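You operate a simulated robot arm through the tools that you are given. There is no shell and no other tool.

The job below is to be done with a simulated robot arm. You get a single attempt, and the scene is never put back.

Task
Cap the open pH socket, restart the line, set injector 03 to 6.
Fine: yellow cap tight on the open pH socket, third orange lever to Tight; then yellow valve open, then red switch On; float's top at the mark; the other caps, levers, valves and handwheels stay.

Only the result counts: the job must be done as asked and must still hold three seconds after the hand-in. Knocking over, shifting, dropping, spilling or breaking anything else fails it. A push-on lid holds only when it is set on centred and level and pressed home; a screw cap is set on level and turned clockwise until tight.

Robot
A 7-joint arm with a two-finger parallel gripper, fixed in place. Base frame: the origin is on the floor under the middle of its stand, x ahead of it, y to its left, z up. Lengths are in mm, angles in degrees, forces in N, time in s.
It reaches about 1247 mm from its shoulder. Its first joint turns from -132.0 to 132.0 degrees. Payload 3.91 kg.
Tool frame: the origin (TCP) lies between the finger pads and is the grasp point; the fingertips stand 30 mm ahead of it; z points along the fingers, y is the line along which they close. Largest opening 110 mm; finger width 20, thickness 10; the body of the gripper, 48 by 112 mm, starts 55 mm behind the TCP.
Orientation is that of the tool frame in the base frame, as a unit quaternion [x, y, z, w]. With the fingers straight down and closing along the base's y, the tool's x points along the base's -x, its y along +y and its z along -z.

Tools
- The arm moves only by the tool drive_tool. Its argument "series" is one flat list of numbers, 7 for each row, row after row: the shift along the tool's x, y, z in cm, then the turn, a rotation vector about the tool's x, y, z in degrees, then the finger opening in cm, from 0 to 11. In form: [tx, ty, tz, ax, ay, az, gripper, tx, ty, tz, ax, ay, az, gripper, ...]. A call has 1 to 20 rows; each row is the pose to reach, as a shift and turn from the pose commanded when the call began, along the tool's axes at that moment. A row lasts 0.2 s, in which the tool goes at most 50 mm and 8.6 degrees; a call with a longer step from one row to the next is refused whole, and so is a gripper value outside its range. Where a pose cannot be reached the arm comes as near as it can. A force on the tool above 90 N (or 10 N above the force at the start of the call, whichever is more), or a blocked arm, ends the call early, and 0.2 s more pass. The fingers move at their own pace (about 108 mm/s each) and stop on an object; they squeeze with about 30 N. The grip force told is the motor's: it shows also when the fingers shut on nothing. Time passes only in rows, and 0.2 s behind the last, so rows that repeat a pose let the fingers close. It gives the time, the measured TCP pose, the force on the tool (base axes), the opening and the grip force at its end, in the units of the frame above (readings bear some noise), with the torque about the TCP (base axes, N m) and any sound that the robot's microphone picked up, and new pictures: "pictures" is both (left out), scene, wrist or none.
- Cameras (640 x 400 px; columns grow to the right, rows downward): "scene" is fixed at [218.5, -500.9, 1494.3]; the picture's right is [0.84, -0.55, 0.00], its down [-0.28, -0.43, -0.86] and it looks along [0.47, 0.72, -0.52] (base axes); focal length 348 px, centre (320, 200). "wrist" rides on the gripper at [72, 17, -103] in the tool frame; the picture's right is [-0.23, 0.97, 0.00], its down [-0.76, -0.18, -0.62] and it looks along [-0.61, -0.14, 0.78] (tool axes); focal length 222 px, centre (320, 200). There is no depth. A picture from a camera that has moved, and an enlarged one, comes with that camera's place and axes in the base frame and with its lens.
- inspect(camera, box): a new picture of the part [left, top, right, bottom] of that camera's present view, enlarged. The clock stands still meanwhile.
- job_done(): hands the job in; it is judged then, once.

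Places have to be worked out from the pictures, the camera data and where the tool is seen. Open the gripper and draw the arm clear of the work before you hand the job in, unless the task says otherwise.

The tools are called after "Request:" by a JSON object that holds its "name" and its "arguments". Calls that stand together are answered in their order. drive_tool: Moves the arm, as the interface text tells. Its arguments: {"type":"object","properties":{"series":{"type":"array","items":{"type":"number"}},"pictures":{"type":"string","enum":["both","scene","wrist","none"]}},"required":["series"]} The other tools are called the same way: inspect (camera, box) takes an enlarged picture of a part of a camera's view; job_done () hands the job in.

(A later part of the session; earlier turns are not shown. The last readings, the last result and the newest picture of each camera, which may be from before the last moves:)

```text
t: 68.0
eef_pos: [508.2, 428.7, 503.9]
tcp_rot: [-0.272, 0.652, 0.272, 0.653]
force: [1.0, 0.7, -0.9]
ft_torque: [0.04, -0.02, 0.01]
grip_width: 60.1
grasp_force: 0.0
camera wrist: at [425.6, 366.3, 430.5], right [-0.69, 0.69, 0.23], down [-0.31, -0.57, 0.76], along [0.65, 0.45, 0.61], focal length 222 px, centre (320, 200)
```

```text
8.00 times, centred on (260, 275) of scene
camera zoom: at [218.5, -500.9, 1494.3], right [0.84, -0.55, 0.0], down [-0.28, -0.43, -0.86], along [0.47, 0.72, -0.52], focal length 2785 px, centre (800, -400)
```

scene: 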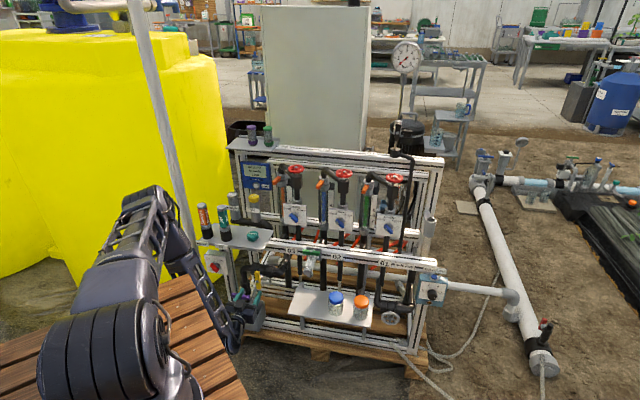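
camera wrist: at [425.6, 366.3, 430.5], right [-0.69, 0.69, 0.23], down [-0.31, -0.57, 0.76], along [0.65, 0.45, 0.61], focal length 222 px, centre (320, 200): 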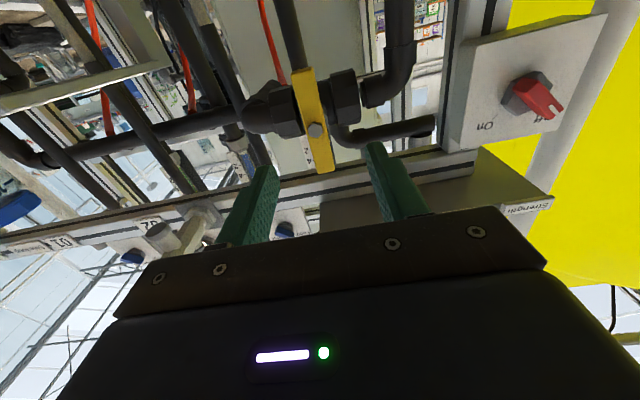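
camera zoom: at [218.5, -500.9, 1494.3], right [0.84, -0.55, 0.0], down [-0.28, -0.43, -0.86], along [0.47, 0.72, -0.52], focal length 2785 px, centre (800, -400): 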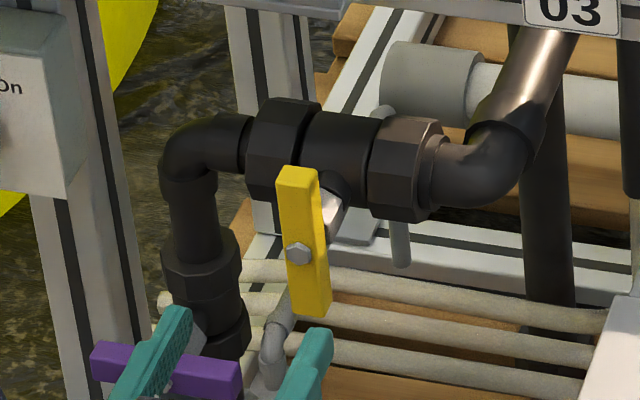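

The yellow handle is vertical, across the horizontal pipe, so it's closed. Its pivot bolt is near (568, 484, 500), about 80 mm ahead of the TCP. I advance with the fingers either side of the handle, lined up on the pivot.

Request:
{"name": "drive_tool", "arguments": {"series": [0.25, -0.15, 2.5, 0, 0, 0, 4.5, 0.49, -0.3, 4.5, 0, 0, 0, 4.5, 0.49, -0.3, 5.5, 0, 0, 0, 4.5, 0.49, -0.3, 5.5, 0, 0, 0, 4.5], "pictures": "wrist"}}

Request:
{"name": "inspect", "arguments": {"camera": "wrist", "box": [224, 90, 416, 210]}}

Request:
{"name": "inspect", "arguments": {"camera": "scene", "box": [224, 255, 288, 295]}}

```text
t: 69.0
eef_pos: [550.0, 467.1, 500.6]
tcp_rot: [-0.271, 0.652, 0.273, 0.653]
force: [-0.6, -1.2, -1.0]
ft_torque: [-0.03, 0.0, -0.02]
grip_width: 45.0
grasp_force: 0.0
camera wrist: at [466.6, 404.4, 427.3], right [-0.69, 0.69, 0.23], down [-0.31, -0.57, 0.76], along [0.65, 0.45, 0.61], focal length 222 px, centre (320, 200)
```

wrist: 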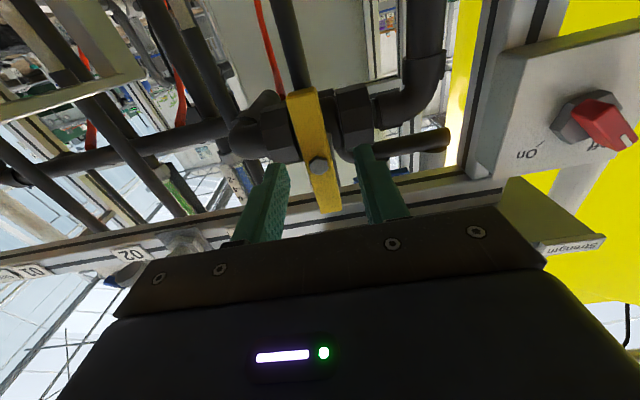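

```text
3.33 times, centred on (320, 150) of wrist
camera zoom: at [466.6, 404.4, 427.3], right [-0.69, 0.69, 0.23], down [-0.31, -0.57, 0.76], along [0.65, 0.45, 0.61], focal length 740 px, centre (320, 367)
```

zoom: 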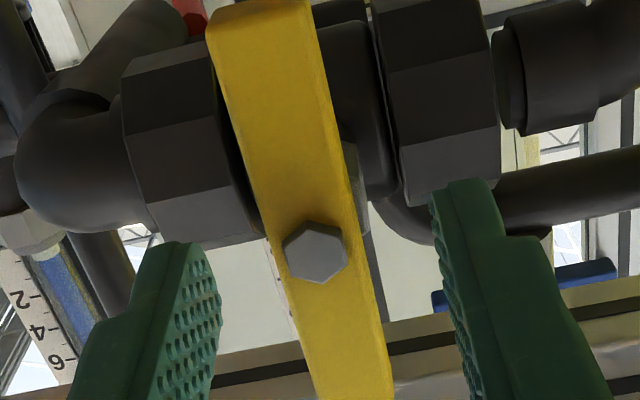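

```text
10.00 times, centred on (256, 275) of scene
camera zoom: at [218.5, -500.9, 1494.3], right [0.84, -0.55, 0.0], down [-0.28, -0.43, -0.86], along [0.47, 0.72, -0.52], focal length 3482 px, centre (960, -550)
```

zoom: 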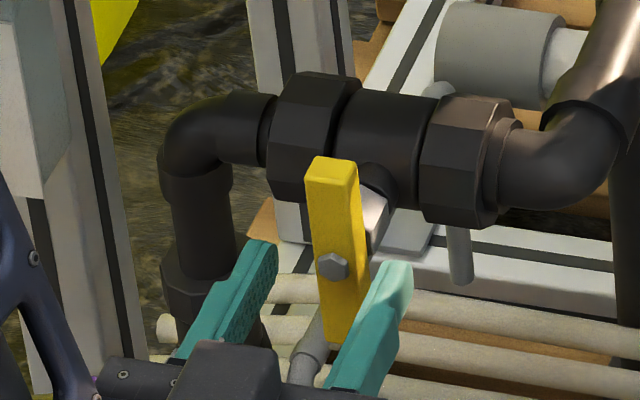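

The pivot is on the tool axis, with the bolt face about 26 mm ahead of the TCP. I advance 15 mm more and close on the handle.

Request:
{"name": "drive_tool", "arguments": {"series": [0, -0.08, 0.8, 0, 0, 0, 4.5, 0, -0.08, 1.5, 0, 0, 0, 4.5, 0, -0.08, 1.5, 0, 0, 0, 1, 0, -0.08, 1.5, 0, 0, 0, 1], "pictures": "none"}}

Request:
{"name": "inspect", "arguments": {"camera": "wrist", "box": [224, 90, 416, 210]}}

Request:
{"name": "inspect", "arguments": {"camera": "scene", "box": [224, 255, 288, 295]}}

```text
t: 70.0
eef_pos: [562.1, 477.1, 500.4]
tcp_rot: [-0.27, 0.652, 0.273, 0.654]
force: [-9.2, 8.4, -1.4]
ft_torque: [0.55, -0.6, 0.5]
grip_width: 21.8
grasp_force: 45.4
```

```text
3.33 times, centred on (320, 150) of wrist
camera zoom: at [477.9, 414.1, 427.4], right [-0.69, 0.68, 0.23], down [-0.31, -0.57, 0.76], along [0.65, 0.45, 0.61], focal length 740 px, centre (320, 367)
```

zoom: 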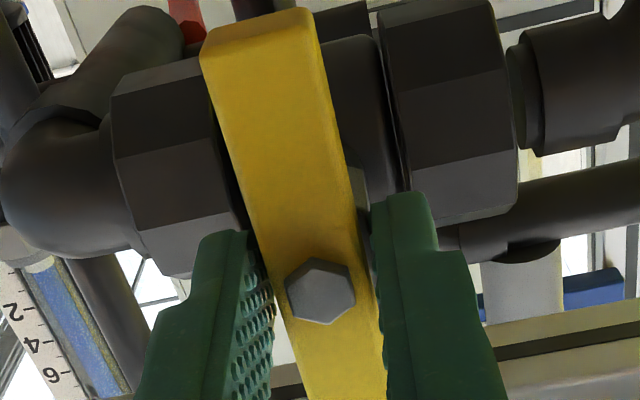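

```text
10.00 times, centred on (256, 275) of scene
camera zoom: at [218.5, -500.9, 1494.3], right [0.84, -0.55, 0.0], down [-0.28, -0.43, -0.86], along [0.47, 0.72, -0.52], focal length 3482 px, centre (960, -550)
```

zoom: 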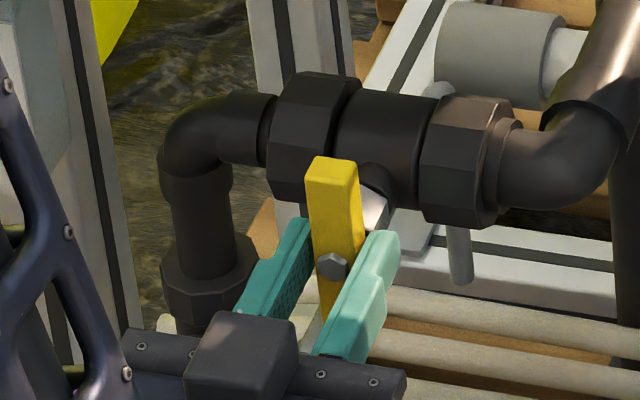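

The handle is gripped at its pivot, 21.8 mm wide. I try a small counter-clockwise turn (seen from the front), the usual opening direction, and check the response.

Request:
{"name": "drive_tool", "arguments": {"series": [0, 0, 0, 0, 0, -5, 1, 0, 0, 0, 0, 0, -10, 1, 0, 0, 0, 0, 0, -10, 1], "pictures": "none"}}

Request:
{"name": "inspect", "arguments": {"camera": "scene", "box": [224, 255, 288, 295]}}

```text
t: 70.8
eef_pos: [562.6, 476.7, 499.8]
tcp_rot: [-0.327, 0.626, 0.214, 0.675]
force: [-2.7, 20.2, 1.2]
ft_torque: [-0.86, 0.83, 0.21]
grip_width: 21.8
grasp_force: 44.7
```

```text
10.00 times, centred on (256, 275) of scene
camera zoom: at [218.5, -500.9, 1494.3], right [0.84, -0.55, 0.0], down [-0.28, -0.43, -0.86], along [0.47, 0.72, -0.52], focal length 3482 px, centre (960, -550)
```

zoom: 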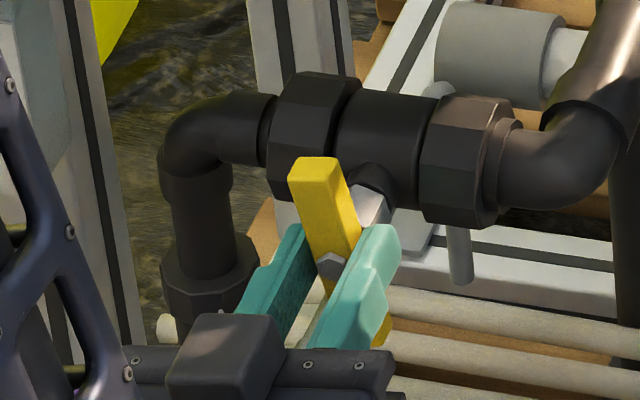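

The handle turns counter-clockwise freely. I continue the turn.

Request:
{"name": "drive_tool", "arguments": {"series": [0, 0, 0, 0, 0, -8, 1, 0, 0, 0, 0, 0, -16, 1, 0, 0, 0, 0, 0, -24, 1, 0, 0, 0, 0, 0, -32, 1, 0, 0, 0, 0, 0, -40, 1], "pictures": "none"}}

Request:
{"name": "inspect", "arguments": {"camera": "scene", "box": [224, 255, 288, 295]}}

```text
t: 72.0
eef_pos: [561.5, 476.2, 500.3]
tcp_rot: [-0.522, 0.476, -0.03, 0.707]
force: [8.9, 37.6, -9.1]
ft_torque: [-0.21, 0.2, 0.38]
grip_width: 21.8
grasp_force: 45.2
```

```text
10.00 times, centred on (256, 275) of scene
camera zoom: at [218.5, -500.9, 1494.3], right [0.84, -0.55, 0.0], down [-0.28, -0.43, -0.86], along [0.47, 0.72, -0.52], focal length 3482 px, centre (960, -550)
```

zoom: 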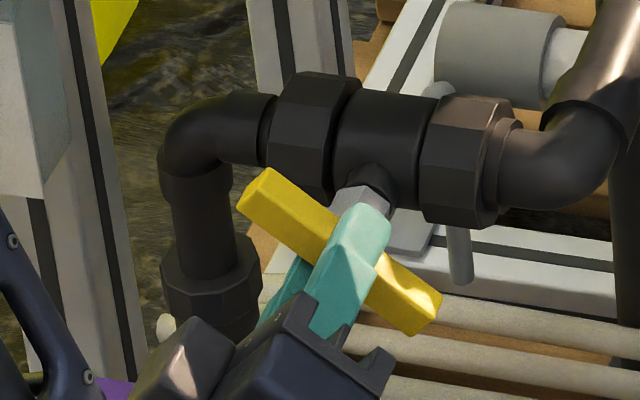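

The handle is halfway round. I continue to the horizontal with a small correction to ease the side load.

Request:
{"name": "drive_tool", "arguments": {"series": [-0.04, 0.08, 0.15, 0, 0, -8, 1, -0.045, 0.1, 0.2, 0, 0, -16, 1, -0.045, 0.1, 0.2, 0, 0, -24, 1, -0.045, 0.1, 0.2, 0, 0, -32, 1, -0.045, 0.1, 0.2, 0, 0, -38, 1], "pictures": "none"}}

Request:
{"name": "inspect", "arguments": {"camera": "scene", "box": [224, 255, 288, 295]}}

```text
t: 73.2
eef_pos: [561.6, 476.7, 501.0]
tcp_rot: [-0.648, 0.28, -0.259, 0.659]
force: [-29.9, -19.2, 20.8]
ft_torque: [0.48, -0.48, 0.26]
grip_width: 21.9
grasp_force: 44.3
```

```text
10.00 times, centred on (256, 275) of scene
camera zoom: at [218.5, -500.9, 1494.3], right [0.84, -0.55, 0.0], down [-0.28, -0.43, -0.86], along [0.47, 0.72, -0.52], focal length 3482 px, centre (960, -550)
```

zoom: 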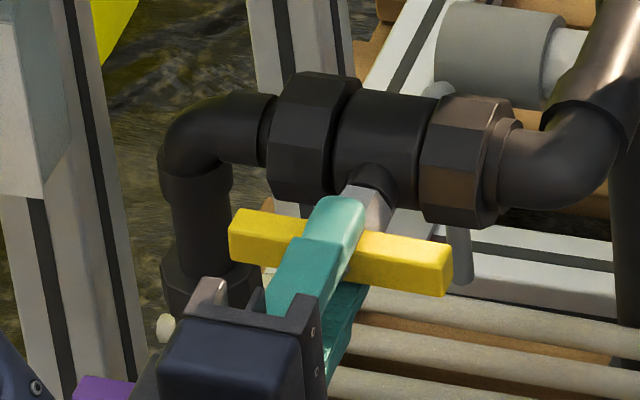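

The handle is now almost parallel to the pipe. I turn a few degrees more to feel for the stop.

Request:
{"name": "drive_tool", "arguments": {"series": [0, 0, -0.1, 0, 0, -3, 1, 0, 0, -0.15, 0, 0, -6, 1, 0, 0, -0.15, 0, 0, -6, 1], "pictures": "none"}}

Request:
{"name": "inspect", "arguments": {"camera": "scene", "box": [224, 255, 288, 295]}}

```text
t: 74.0
eef_pos: [561.2, 476.5, 500.8]
tcp_rot: [0.663, -0.247, 0.292, -0.644]
force: [9.6, 4.3, -13.6]
ft_torque: [0.31, 0.91, -0.74]
grip_width: 22.6
grasp_force: 45.0
```

```text
10.00 times, centred on (256, 275) of scene
camera zoom: at [218.5, -500.9, 1494.3], right [0.84, -0.55, 0.0], down [-0.28, -0.43, -0.86], along [0.47, 0.72, -0.52], focal length 3482 px, centre (960, -550)
```

zoom: 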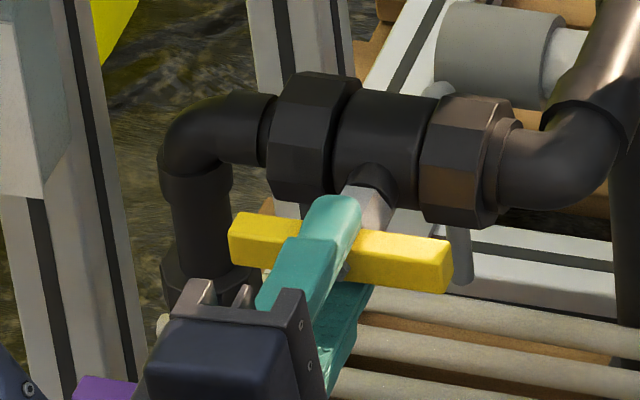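

At the stop the handle lies parallel to the pipe, so the valve is open. I release and back straight out.

Request:
{"name": "drive_tool", "arguments": {"series": [0, 0, 0, 0, 0, 0, 5, 0, 0, 0, 0, 0, 0, 5, 0, 0, -3, 0, 0, 0, 5, 0, 0, -7, 0, 0, 0, 5, 0, 0, -11, 0, 0, 0, 5], "pictures": "both"}}

Request:
{"name": "inspect", "arguments": {"camera": "scene", "box": [190, 240, 302, 310]}}

```text
t: 75.2
eef_pos: [492.5, 407.3, 502.9]
tcp_rot: [0.655, -0.245, 0.294, -0.651]
force: [-0.1, 0.2, 0.0]
ft_torque: [0.01, -0.01, 0.02]
grip_width: 50.0
grasp_force: 0.1
camera wrist: at [474.2, 281.2, 489.3], right [-0.1, 0.13, -0.99], down [-0.99, 0.1, 0.11], along [0.11, 0.99, 0.12], focal length 222 px, centre (320, 200)
```

scene: 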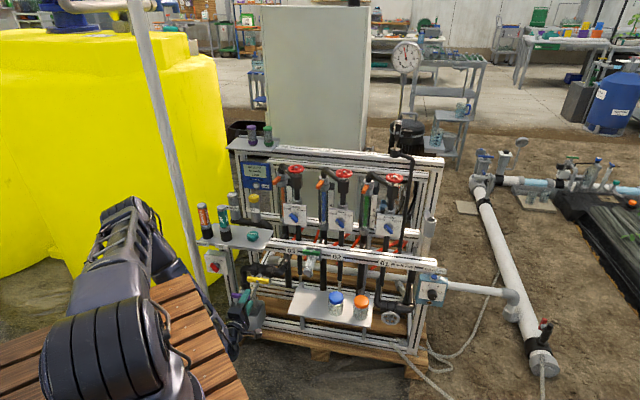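
wrist: 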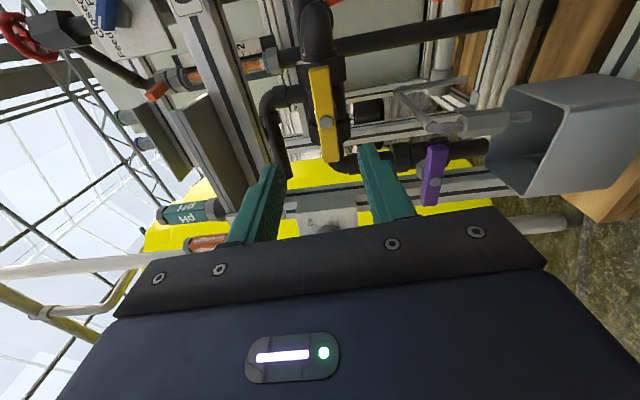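

```text
5.71 times, centred on (246, 275) of scene
camera zoom: at [218.5, -500.9, 1494.3], right [0.84, -0.55, 0.0], down [-0.28, -0.43, -0.86], along [0.47, 0.72, -0.52], focal length 1990 px, centre (743, -229)
```

zoom: 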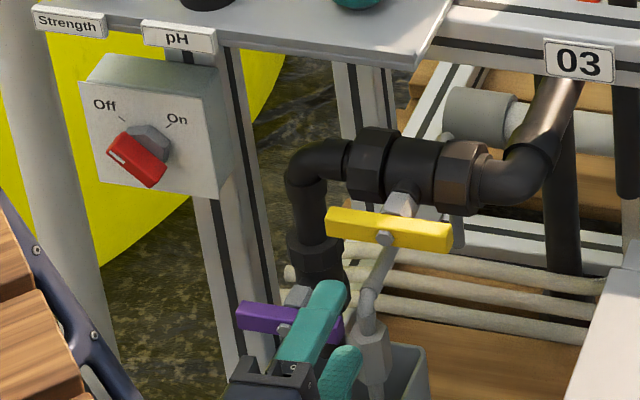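

The yellow valve is open. Now the red switch: its knob is near (447, 637, 524), with its blade pointing to Off at upper left. I move in front of it, rolled 45° so the fingers will close across the blade.

Request:
{"name": "drive_tool", "arguments": {"series": [-3.21, -0.55, 0.53, -0.19, 0.11, 8.12, 5, -6.41, -1.1, 1.06, -0.38, 0.22, 16.23, 5, -9.62, -1.66, 1.59, -0.57, 0.33, 24.35, 5, -12.82, -2.21, 2.11, -0.76, 0.44, 32.47, 5, -16.03, -2.76, 2.64, -0.95, 0.55, 40.58, 5, -19.23, -3.31, 3.17, -1.14, 0.66, 48.7, 5, -19.23, -3.31, 3.17, -1.14, 0.66, 48.7, 5], "pictures": "both"}}

Request:
{"name": "inspect", "arguments": {"camera": "wrist", "box": [240, 70, 400, 170]}}

Request:
{"name": "inspect", "arguments": {"camera": "scene", "box": [190, 245, 254, 285]}}

```text
t: 76.8
eef_pos: [367.5, 556.7, 519.9]
tcp_rot: [-0.507, 0.504, -0.001, 0.699]
force: [-0.2, -0.4, -0.3]
ft_torque: [0.01, -0.01, 0.03]
grip_width: 50.2
grasp_force: 0.0
camera wrist: at [321.6, 454.2, 459.3], right [-0.61, 0.59, -0.53], down [-0.72, -0.14, 0.68], along [0.33, 0.79, 0.51], focal length 222 px, centre (320, 200)
```

scene: 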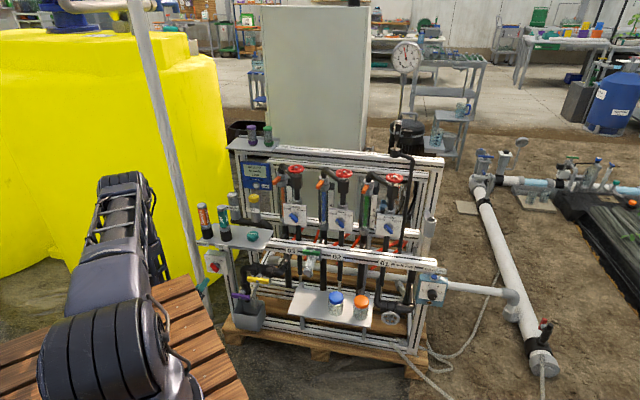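
wrist: 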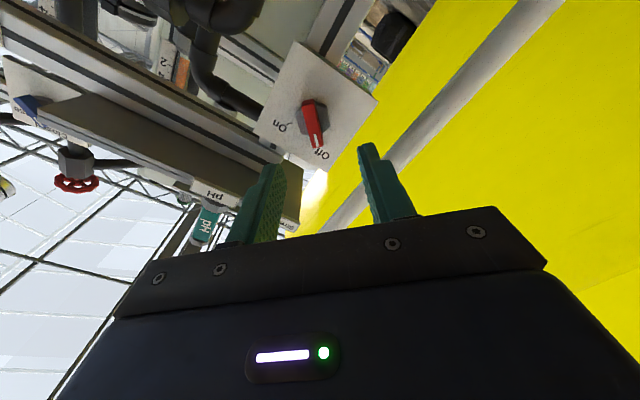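

```text
4.00 times, centred on (320, 120) of wrist
camera zoom: at [321.6, 454.2, 459.3], right [-0.61, 0.59, -0.53], down [-0.72, -0.14, 0.68], along [0.33, 0.79, 0.51], focal length 888 px, centre (320, 520)
```

zoom: 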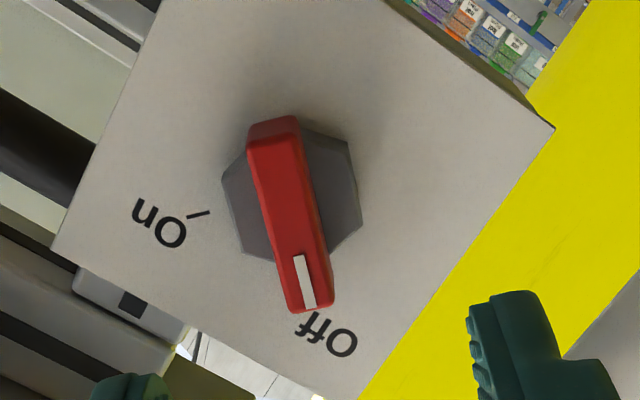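

```text
10.00 times, centred on (222, 265) of scene
camera zoom: at [218.5, -500.9, 1494.3], right [0.84, -0.55, 0.0], down [-0.28, -0.43, -0.86], along [0.47, 0.72, -0.52], focal length 3482 px, centre (1300, -450)
```

zoom: 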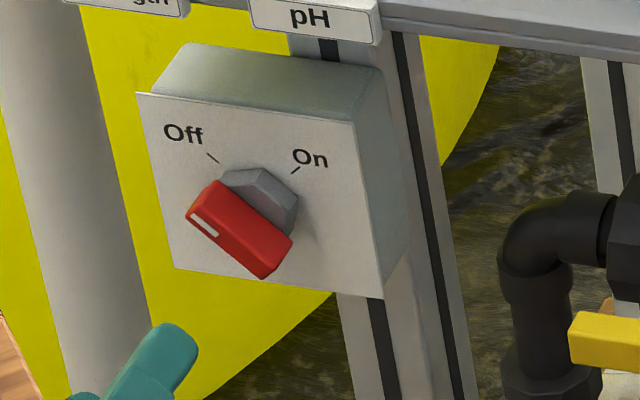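

The blade lines up with the camera and its centre is about 7 mm to the −y side and 113 mm ahead. I advance 65 mm with that lateral correction and re-measure.

Request:
{"name": "drive_tool", "arguments": {"series": [0, -0.36, 3.2, 0, 0, 0, 5, 0, -0.73, 6.5, 0, 0, 0, 5, 0, -0.73, 6.5, 0, 0, 0, 5], "pictures": "wrist"}}

Request:
{"name": "inspect", "arguments": {"camera": "wrist", "box": [240, 90, 400, 190]}}

Request:
{"name": "inspect", "arguments": {"camera": "scene", "box": [190, 245, 254, 285]}}

```text
t: 77.6
eef_pos: [417.4, 599.5, 523.5]
tcp_rot: [-0.506, 0.504, -0.002, 0.7]
force: [-1.0, 0.5, -1.2]
ft_torque: [0.02, -0.01, 0.02]
grip_width: 50.2
grasp_force: 0.0
camera wrist: at [371.7, 496.8, 462.8], right [-0.61, 0.59, -0.53], down [-0.72, -0.14, 0.68], along [0.33, 0.79, 0.51], focal length 222 px, centre (320, 200)
```

wrist: 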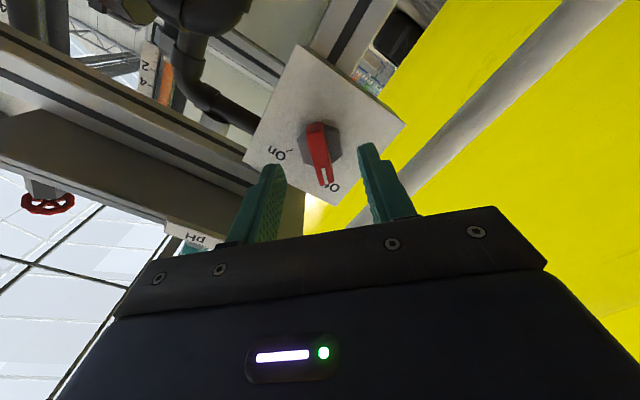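

```text
4.00 times, centred on (320, 140) of wrist
camera zoom: at [371.7, 496.8, 462.8], right [-0.61, 0.59, -0.53], down [-0.72, -0.14, 0.68], along [0.33, 0.79, 0.51], focal length 888 px, centre (320, 440)
```

zoom: 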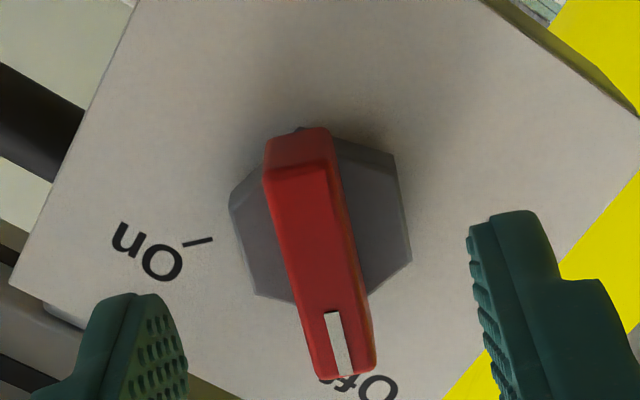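

```text
10.00 times, centred on (222, 265) of scene
camera zoom: at [218.5, -500.9, 1494.3], right [0.84, -0.55, 0.0], down [-0.28, -0.43, -0.86], along [0.47, 0.72, -0.52], focal length 3482 px, centre (1300, -450)
```

zoom: 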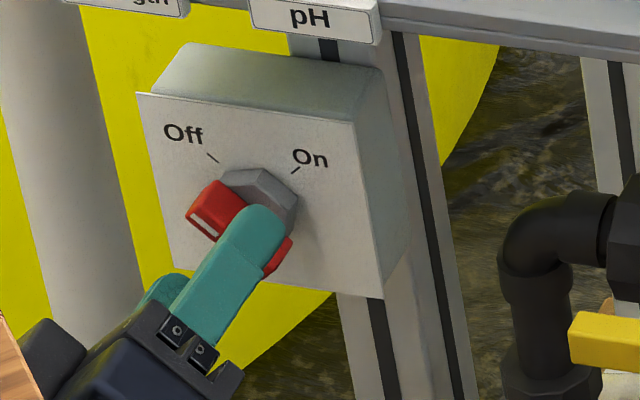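

The blade is centred on the tool axis, with its face about 43 mm ahead of the TCP. I advance 22 mm and close on it.

Request:
{"name": "drive_tool", "arguments": {"series": [0, 0, 1.1, 0, 0, 0, 5, 0, 0, 2.2, 0, 0, 0, 5, 0, 0, 2.2, 0, 0, 0, 4, 0, 0, 2.2, 0, 0, 0, 0.8, 0, 0, 2.2, 0, 0, 0, 0.8], "pictures": "none"}}

Request:
{"name": "inspect", "arguments": {"camera": "wrist", "box": [240, 100, 400, 200]}}

Request:
{"name": "inspect", "arguments": {"camera": "scene", "box": [190, 245, 254, 285]}}

```text
t: 78.8
eef_pos: [433.5, 615.3, 523.0]
tcp_rot: [-0.506, 0.504, -0.002, 0.7]
force: [1.7, -3.3, 3.7]
ft_torque: [0.68, -0.52, 0.48]
grip_width: 32.1
grasp_force: 44.7
```

```text
4.00 times, centred on (320, 150) of wrist
camera zoom: at [388.1, 513.2, 461.8], right [-0.61, 0.59, -0.53], down [-0.73, -0.14, 0.67], along [0.33, 0.79, 0.51], focal length 888 px, centre (320, 400)
```

zoom: 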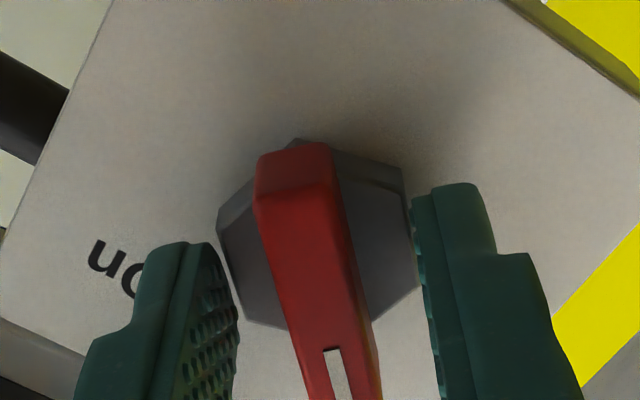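

```text
10.00 times, centred on (222, 265) of scene
camera zoom: at [218.5, -500.9, 1494.3], right [0.84, -0.55, 0.0], down [-0.28, -0.43, -0.86], along [0.47, 0.72, -0.52], focal length 3482 px, centre (1300, -450)
```

zoom: 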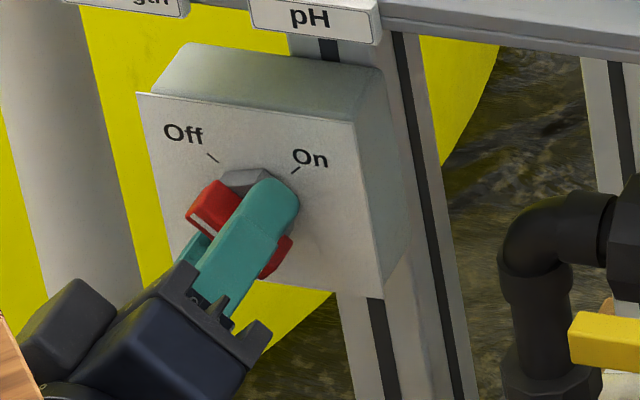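

The fingers closed on the grey hex base (32 mm), so I went slightly too deep. I open, back off 10 mm and close on the red blade.

Request:
{"name": "drive_tool", "arguments": {"series": [0, 0, 0, 0, 0, 0, 5, 0, 0, -1.0, 0, 0, 0, 5, 0, 0, -1.0, 0, 0, 0, 0.8, 0, 0, -1.0, 0, 0, 0, 0.8], "pictures": "none"}}

Request:
{"name": "inspect", "arguments": {"camera": "wrist", "box": [240, 100, 400, 200]}}

Request:
{"name": "inspect", "arguments": {"camera": "scene", "box": [190, 245, 254, 285]}}

```text
t: 79.8
eef_pos: [426.6, 608.9, 523.2]
tcp_rot: [-0.506, 0.505, -0.001, 0.7]
force: [-0.3, 1.6, -0.9]
ft_torque: [0.14, 0.13, -0.51]
grip_width: 11.7
grasp_force: 45.3
```

```text
4.00 times, centred on (320, 150) of wrist
camera zoom: at [380.8, 506.1, 462.0], right [-0.61, 0.59, -0.53], down [-0.72, -0.14, 0.68], along [0.33, 0.79, 0.51], focal length 888 px, centre (320, 400)
```

zoom: 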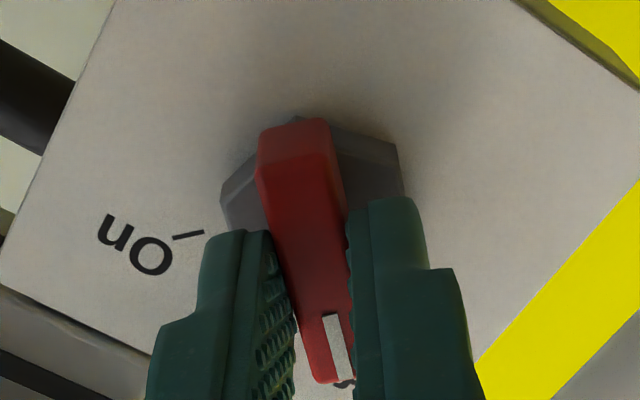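

```text
10.00 times, centred on (222, 265) of scene
camera zoom: at [218.5, -500.9, 1494.3], right [0.84, -0.55, 0.0], down [-0.28, -0.43, -0.86], along [0.47, 0.72, -0.52], focal length 3482 px, centre (1300, -450)
```

zoom: 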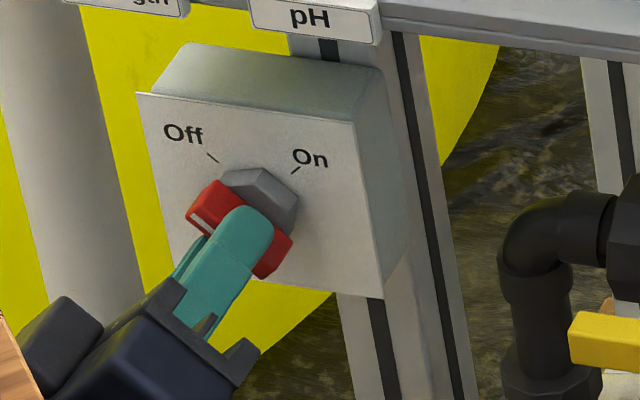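

The blade is gripped at 11.7 mm. I turn clockwise (seen from the front) toward On, first by 40°.

Request:
{"name": "drive_tool", "arguments": {"series": [0, 0, 0, 0, 0, 8, 0.8, 0, 0, 0, 0, 0, 16, 0.8, 0, 0, 0, 0, 0, 24, 0.8, 0, 0, 0, 0, 0, 32, 0.8, 0, 0, 0, 0, 0, 40, 0.8], "pictures": "none"}}

Request:
{"name": "inspect", "arguments": {"camera": "scene", "box": [190, 245, 254, 285]}}

```text
t: 81.0
eef_pos: [425.6, 609.3, 522.3]
tcp_rot: [-0.304, 0.647, 0.239, 0.657]
force: [-15.0, -9.8, -3.7]
ft_torque: [0.08, -0.11, 0.02]
grip_width: 11.9
grasp_force: 45.5
```

```text
10.00 times, centred on (222, 265) of scene
camera zoom: at [218.5, -500.9, 1494.3], right [0.84, -0.55, 0.0], down [-0.28, -0.43, -0.86], along [0.47, 0.72, -0.52], focal length 3482 px, centre (1300, -450)
```

zoom: 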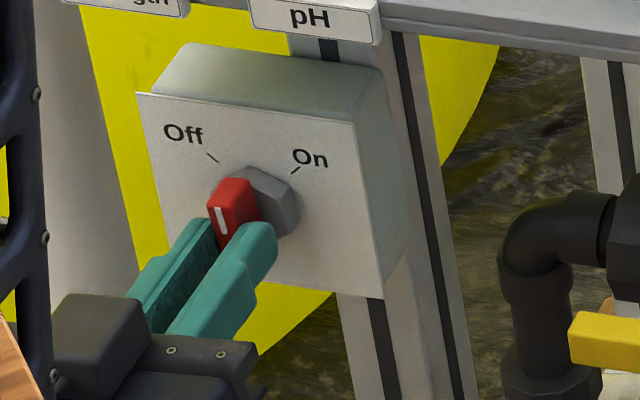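

The switch turns with the gripper and is now about upright. I continue to On.

Request:
{"name": "drive_tool", "arguments": {"series": [0, 0, 0, 0, 0, 8, 0.8, 0, 0, 0, 0, 0, 16, 0.8, 0, 0, 0, 0, 0, 24, 0.8, 0, 0, 0, 0, 0, 32, 0.8, 0, 0, 0, 0, 0, 40, 0.8, 0, 0, 0, 0, 0, 46, 0.8], "pictures": "none"}}

Request:
{"name": "inspect", "arguments": {"camera": "scene", "box": [190, 245, 254, 285]}}

```text
t: 82.4
eef_pos: [425.7, 609.6, 523.2]
tcp_rot: [-0.025, 0.714, 0.476, 0.512]
force: [-21.8, 6.1, -8.3]
ft_torque: [-0.51, 0.58, 1.41]
grip_width: 11.8
grasp_force: 45.0
```

```text
10.00 times, centred on (222, 265) of scene
camera zoom: at [218.5, -500.9, 1494.3], right [0.84, -0.55, 0.0], down [-0.28, -0.43, -0.86], along [0.47, 0.72, -0.52], focal length 3482 px, centre (1300, -450)
```

zoom: 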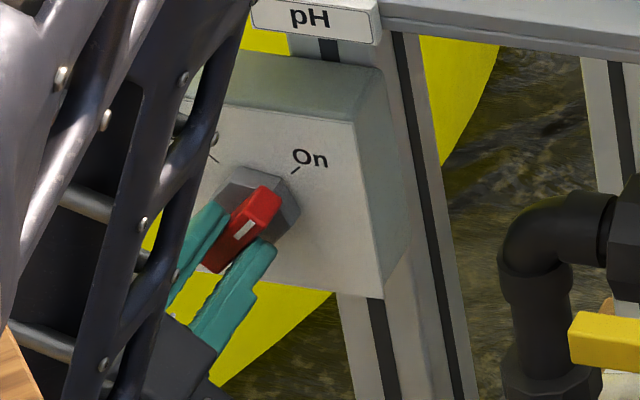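

The blade now points at On after about 86°. I nudge it a little further to reach the stop and listen for the pump.

Request:
{"name": "drive_tool", "arguments": {"series": [0, 0, 0, 0, 0, 4, 0.8, 0, 0, 0, 0, 0, 7, 0.8, 0, 0, 0, 0, 0, 7, 0.8], "pictures": "both"}}

Request:
{"name": "inspect", "arguments": {"camera": "scene", "box": [190, 245, 254, 285]}}

```text
t: 83.2
eef_pos: [425.7, 609.4, 522.3]
tcp_rot: [0.017, 0.713, 0.508, 0.482]
force: [-30.0, 4.3, 0.1]
ft_torque: [-0.38, -1.05, 0.57]
grip_width: 12.4
grasp_force: 45.2
camera wrist: at [307.1, 581.0, 489.1], right [-0.33, 0.36, 0.87], down [0.05, -0.92, 0.39], along [0.94, 0.17, 0.29], focal length 222 px, centre (320, 200)
```

scene: 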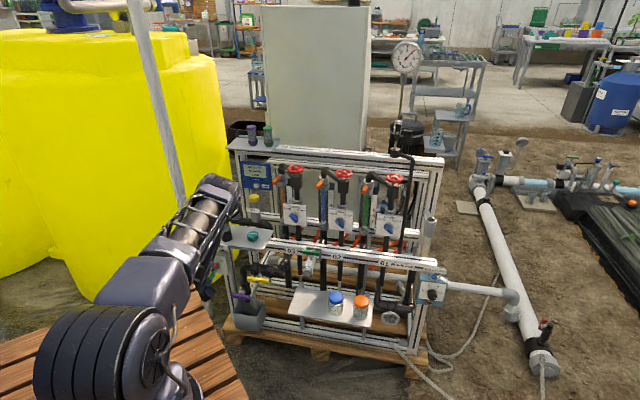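
wrist: 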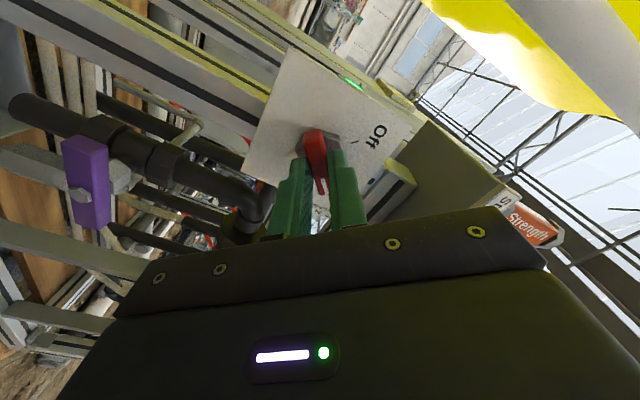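

```text
10.00 times, centred on (222, 265) of scene
camera zoom: at [218.5, -500.9, 1494.3], right [0.84, -0.55, 0.0], down [-0.28, -0.43, -0.86], along [0.47, 0.72, -0.52], focal length 3482 px, centre (1300, -450)
```

zoom: 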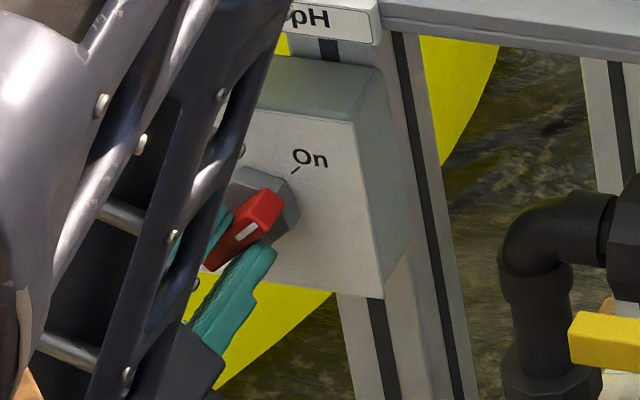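

The blade is at its stop on On, and a green lamp seems lit on the switch box. I release and back straight out, then unroll the wrist.

Request:
{"name": "drive_tool", "arguments": {"series": [0, 0, 0, 0, 0, 0, 4, 0, 0, 0, 0, 0, 0, 4, 0, 0, -2.5, 0, 0, 0, 4, 0, 0, -5.5, 0, 0, 0, 4, 0, 0, -8, 0, 0, -8, 4, 0, 0, -8, 0, 0, -16, 4, 0, 0, -8, 0, 0, -24, 4, 0, 0, -8, 0, 0, -32, 4, 0, 0, -8, 0, 0, -40, 4, 0, 0, -8, 0, 0, -48, 4], "pictures": "both"}}

Request:
{"name": "inspect", "arguments": {"camera": "scene", "box": [180, 190, 308, 270]}}

Request:
{"name": "inspect", "arguments": {"camera": "scene", "box": [190, 245, 254, 285]}}

Request:
{"name": "inspect", "arguments": {"camera": "scene", "box": [264, 165, 328, 205]}}

```text
t: 85.4
eef_pos: [370.1, 552.3, 525.2]
tcp_rot: [-0.275, 0.659, 0.265, 0.648]
force: [0.1, 0.7, 0.0]
ft_torque: [0.01, 0.0, 0.02]
grip_width: 39.9
grasp_force: 0.1
camera wrist: at [284.8, 489.5, 453.9], right [-0.69, 0.69, 0.22], down [-0.31, -0.55, 0.78], along [0.66, 0.46, 0.59], focal length 222 px, centre (320, 200)
```

scene: 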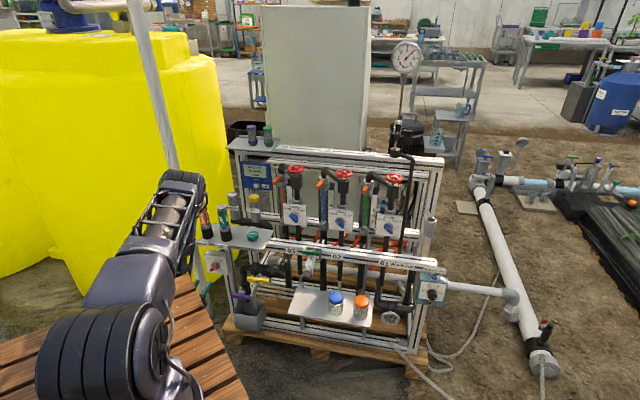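
wrist: 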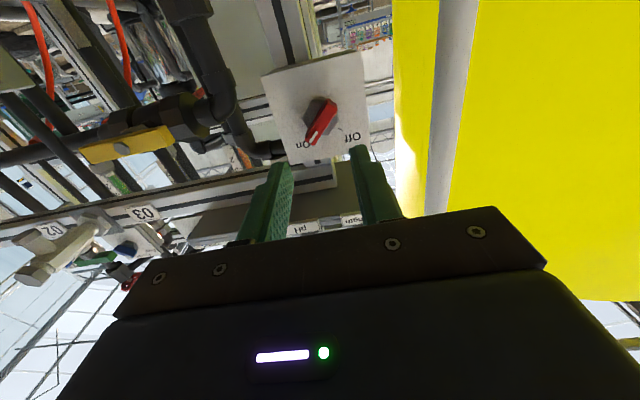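

```text
5.00 times, centred on (244, 230) of scene
camera zoom: at [218.5, -500.9, 1494.3], right [0.84, -0.55, 0.0], down [-0.28, -0.43, -0.86], along [0.47, 0.72, -0.52], focal length 1741 px, centre (700, 50)
```

zoom: 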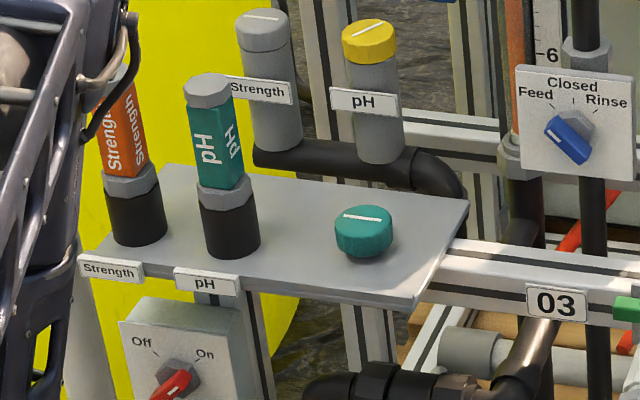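

```text
10.00 times, centred on (222, 265) of scene
camera zoom: at [218.5, -500.9, 1494.3], right [0.84, -0.55, 0.0], down [-0.28, -0.43, -0.86], along [0.47, 0.72, -0.52], focal length 3482 px, centre (1300, -450)
```

zoom: 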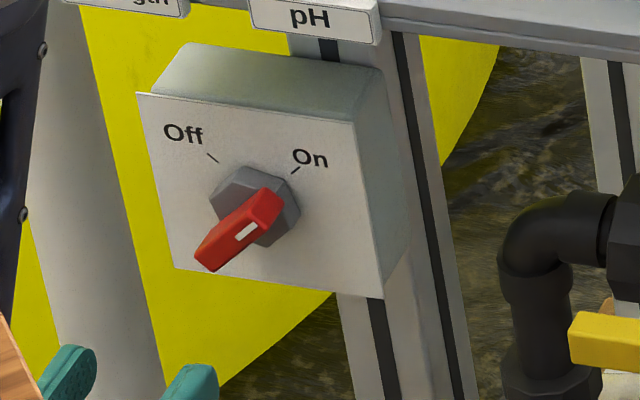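

```text
10.00 times, centred on (296, 185) of scene
camera zoom: at [218.5, -500.9, 1494.3], right [0.84, -0.55, 0.0], down [-0.28, -0.43, -0.86], along [0.47, 0.72, -0.52], focal length 3482 px, centre (560, 350)
```

zoom: 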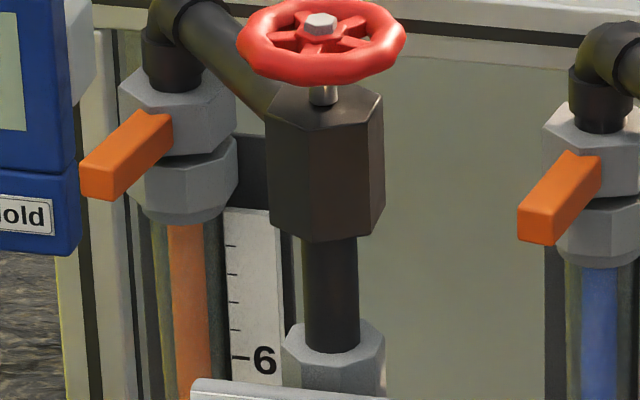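

The switch is at On and the probes are undisturbed. I check the pressure gauge, the controller and the rotameters for signs of flow.

Request:
{"name": "inspect", "arguments": {"camera": "scene", "box": [380, 30, 444, 70]}}

Request:
{"name": "inspect", "arguments": {"camera": "scene", "box": [260, 170, 324, 210]}}

Request:
{"name": "inspect", "arguments": {"camera": "scene", "box": [264, 195, 328, 235]}}

Request:
{"name": "inspect", "arguments": {"camera": "scene", "box": [308, 170, 404, 230]}}

Request:
{"name": "inspect", "arguments": {"camera": "scene", "box": [232, 150, 296, 190]}}

```text
10.00 times, centred on (412, 50) of scene
camera zoom: at [218.5, -500.9, 1494.3], right [0.84, -0.55, 0.0], down [-0.28, -0.43, -0.86], along [0.47, 0.72, -0.52], focal length 3482 px, centre (-600, 1700)
```

zoom: 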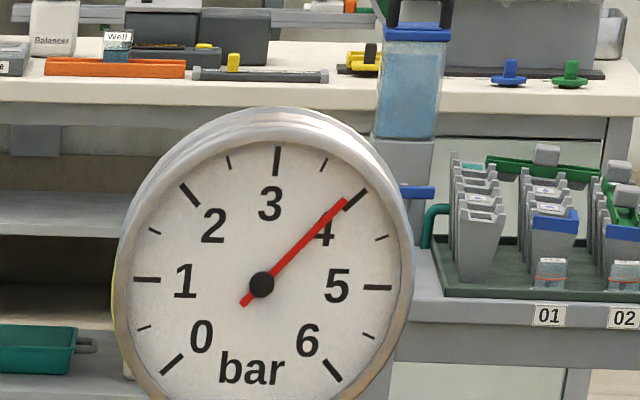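

```text
10.00 times, centred on (292, 190) of scene
camera zoom: at [218.5, -500.9, 1494.3], right [0.84, -0.55, 0.0], down [-0.28, -0.43, -0.86], along [0.47, 0.72, -0.52], focal length 3482 px, centre (600, 300)
```

zoom: 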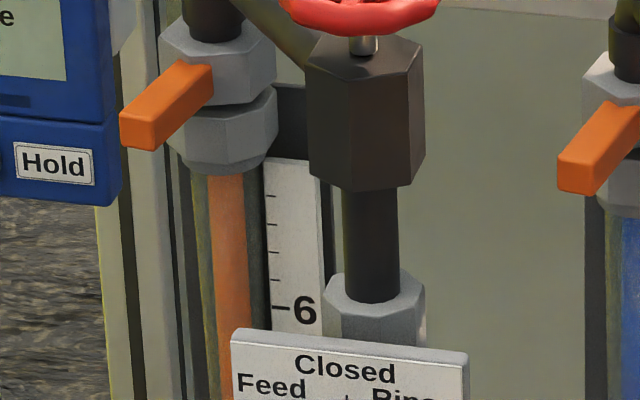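

```text
10.00 times, centred on (296, 215) of scene
camera zoom: at [218.5, -500.9, 1494.3], right [0.84, -0.55, 0.0], down [-0.28, -0.43, -0.86], along [0.47, 0.72, -0.52], focal length 3482 px, centre (560, 50)
```

zoom: 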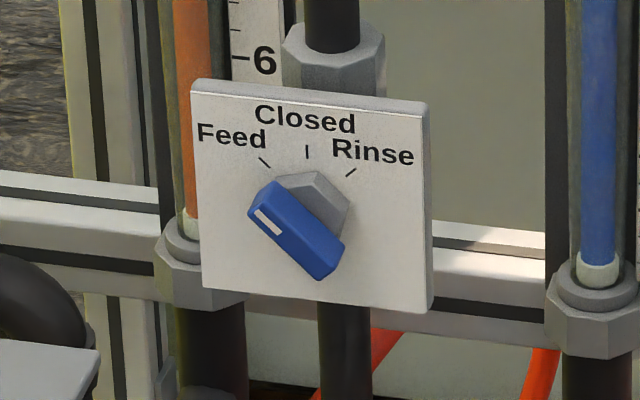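

```text
6.67 times, centred on (356, 200) of scene
camera zoom: at [218.5, -500.9, 1494.3], right [0.84, -0.55, 0.0], down [-0.28, -0.43, -0.86], along [0.47, 0.72, -0.52], focal length 2321 px, centre (80, 200)
```

zoom: 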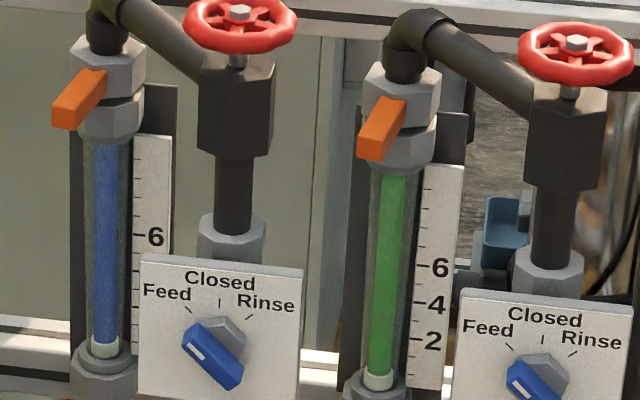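

```text
10.00 times, centred on (264, 170) of scene
camera zoom: at [218.5, -500.9, 1494.3], right [0.84, -0.55, 0.0], down [-0.28, -0.43, -0.86], along [0.47, 0.72, -0.52], focal length 3482 px, centre (880, 500)
```

zoom: 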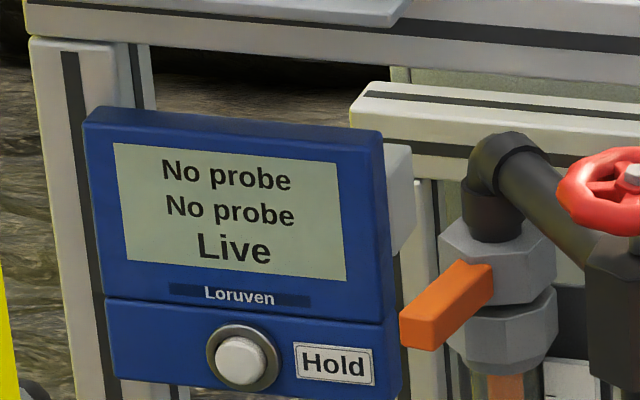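

The gauge reads about 4.2 bar, there's no leak, and all floats rest at the bottom with the three selectors on Feed. So handwheel 03 must now be adjusted. I draw back from the switch, then rise and swing to a viewing pose over handwheel 03.

Request:
{"name": "drive_tool", "arguments": {"series": [-2.41, -1.49, -3.86, 0, 0, 0, 8, -4.83, -2.97, -7.73, 0, 0, 0, 8, -7.24, -4.46, -11.59, 0, 7.5, 0, 8, -11.53, -6.51, -10.46, 0, 15, 0, 8, -15.82, -8.56, -9.34, 0, 22.5, 0, 8, -20.11, -10.61, -8.21, 0, 30, 0, 8, -24.41, -12.66, -7.08, 0, 37.5, 0, 8, -28.7, -14.71, -5.95, 0, 45, 0, 8, -32.99, -16.76, -4.83, 0, 52.5, 0, 8, -37.28, -18.81, -3.7, 0, 60, 0, 8, -39.51, -20.6, 0.02, 0, 67.5, 0, 8, -41.74, -22.39, 3.74, 0, 75, 0, 8, -43.97, -24.18, 7.46, 0, 82.5, 0, 8, -46.19, -25.96, 11.17, 0, 90, 0, 8, -48.42, -27.75, 14.89, 0, 90, 0, 8, -50.65, -29.54, 18.61, 0, 90, 0, 8, -50.65, -29.54, 18.61, 0, 90, 0, 8], "pictures": "both"}}

Request:
{"name": "inspect", "arguments": {"camera": "wrist", "box": [224, 60, 416, 180]}}

Request:
{"name": "inspect", "arguments": {"camera": "scene", "box": [256, 160, 336, 210]}}

```text
t: 89.0
eef_pos: [714.5, 482.2, 1029.6]
tcp_rot: [-0.383, 0.924, -0.005, -0.008]
force: [0.4, 0.7, 0.5]
ft_torque: [-0.01, 0.02, 0.01]
grip_width: 79.9
grasp_force: 0.1
camera wrist: at [653.0, 444.3, 1134.1], right [-0.53, 0.85, -0.01], down [0.67, 0.42, 0.61], along [0.52, 0.32, -0.79], focal length 222 px, centre (320, 200)
```

scene: 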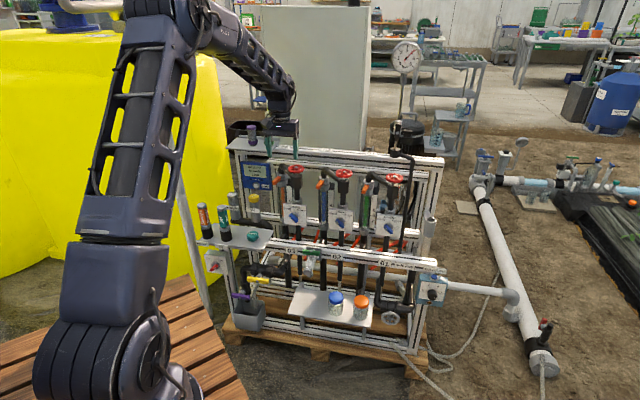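
wrist: 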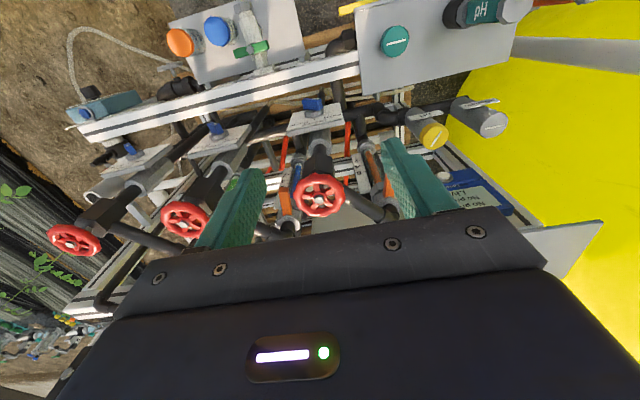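

```text
3.33 times, centred on (320, 120) of wrist
camera zoom: at [653.0, 444.3, 1134.1], right [-0.53, 0.85, -0.01], down [0.67, 0.42, 0.61], along [0.52, 0.32, -0.79], focal length 740 px, centre (320, 467)
```

zoom: 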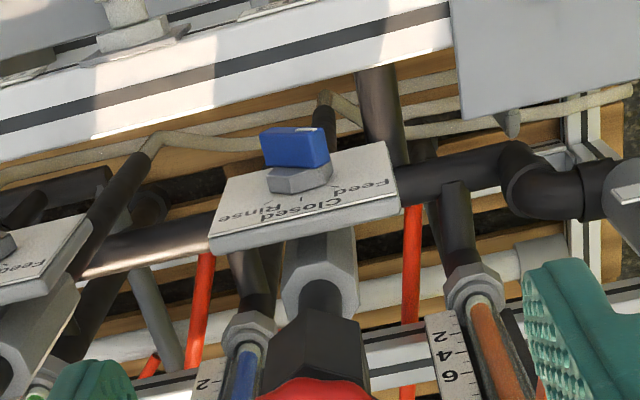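

```text
8.00 times, centred on (296, 185) of scene
camera zoom: at [218.5, -500.9, 1494.3], right [0.84, -0.55, 0.0], down [-0.28, -0.43, -0.86], along [0.47, 0.72, -0.52], focal length 2785 px, centre (512, 320)
```

zoom: 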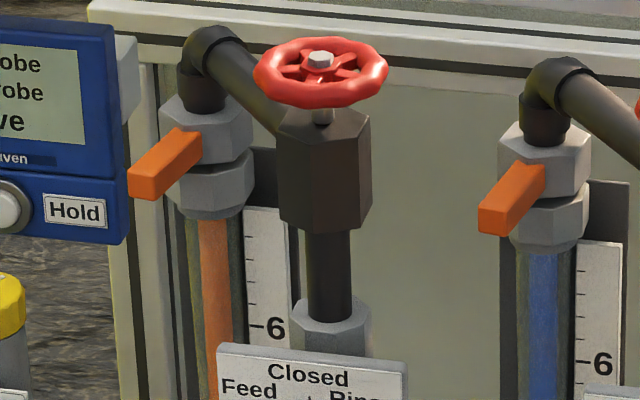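

Handwheel 03's hub is at about (785, 524.5, 929). I move directly above it with the tool straight down and the fingers open to 80 mm.

Request:
{"name": "drive_tool", "arguments": {"series": [-2.7, -0.66, 1.3, 0, -0.4, 0, 8.5, -5.4, -1.33, 2.6, -0.1, -0.8, 0, 8.5, -8.05, -1.99, 3.82, -0.17, -1.07, 0, 8.5, -8.05, -1.99, 3.82, -0.17, -1.07, 0, 8.5], "pictures": "wrist"}}

Request:
{"name": "inspect", "arguments": {"camera": "wrist", "box": [224, 100, 416, 220]}}

Request:
{"name": "inspect", "arguments": {"camera": "scene", "box": [256, 150, 336, 200]}}

```text
t: 90.0
eef_pos: [786.6, 528.7, 988.6]
tcp_rot: [-0.383, 0.924, -0.001, 0.0]
force: [-0.4, 0.0, 0.5]
ft_torque: [0.03, -0.02, -0.01]
grip_width: 85.1
grasp_force: 0.2
camera wrist: at [724.6, 487.6, 1092.2], right [-0.53, 0.85, 0.0], down [0.66, 0.41, 0.62], along [0.53, 0.33, -0.78], focal length 222 px, centre (320, 200)
```

wrist: 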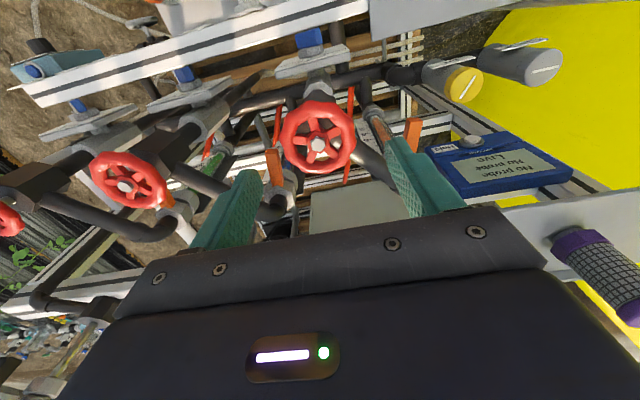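

```text
3.33 times, centred on (320, 160) of wrist
camera zoom: at [724.6, 487.6, 1092.2], right [-0.53, 0.85, 0.0], down [0.66, 0.41, 0.62], along [0.53, 0.33, -0.78], focal length 740 px, centre (320, 333)
```

zoom: 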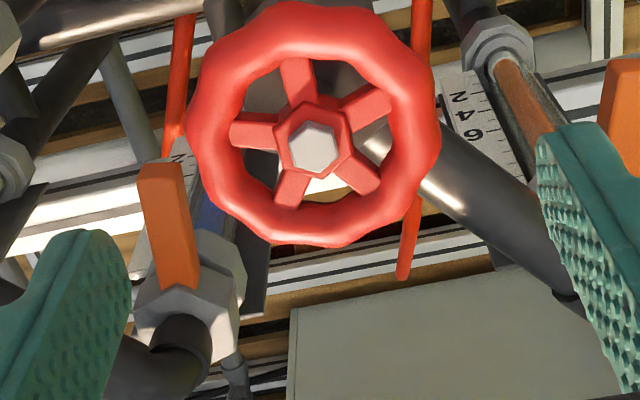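

```text
8.00 times, centred on (296, 175) of scene
camera zoom: at [218.5, -500.9, 1494.3], right [0.84, -0.55, 0.0], down [-0.28, -0.43, -0.86], along [0.47, 0.72, -0.52], focal length 2785 px, centre (512, 400)
```

zoom: 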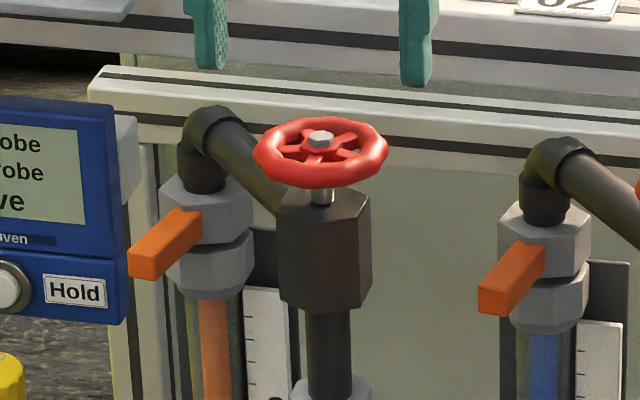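

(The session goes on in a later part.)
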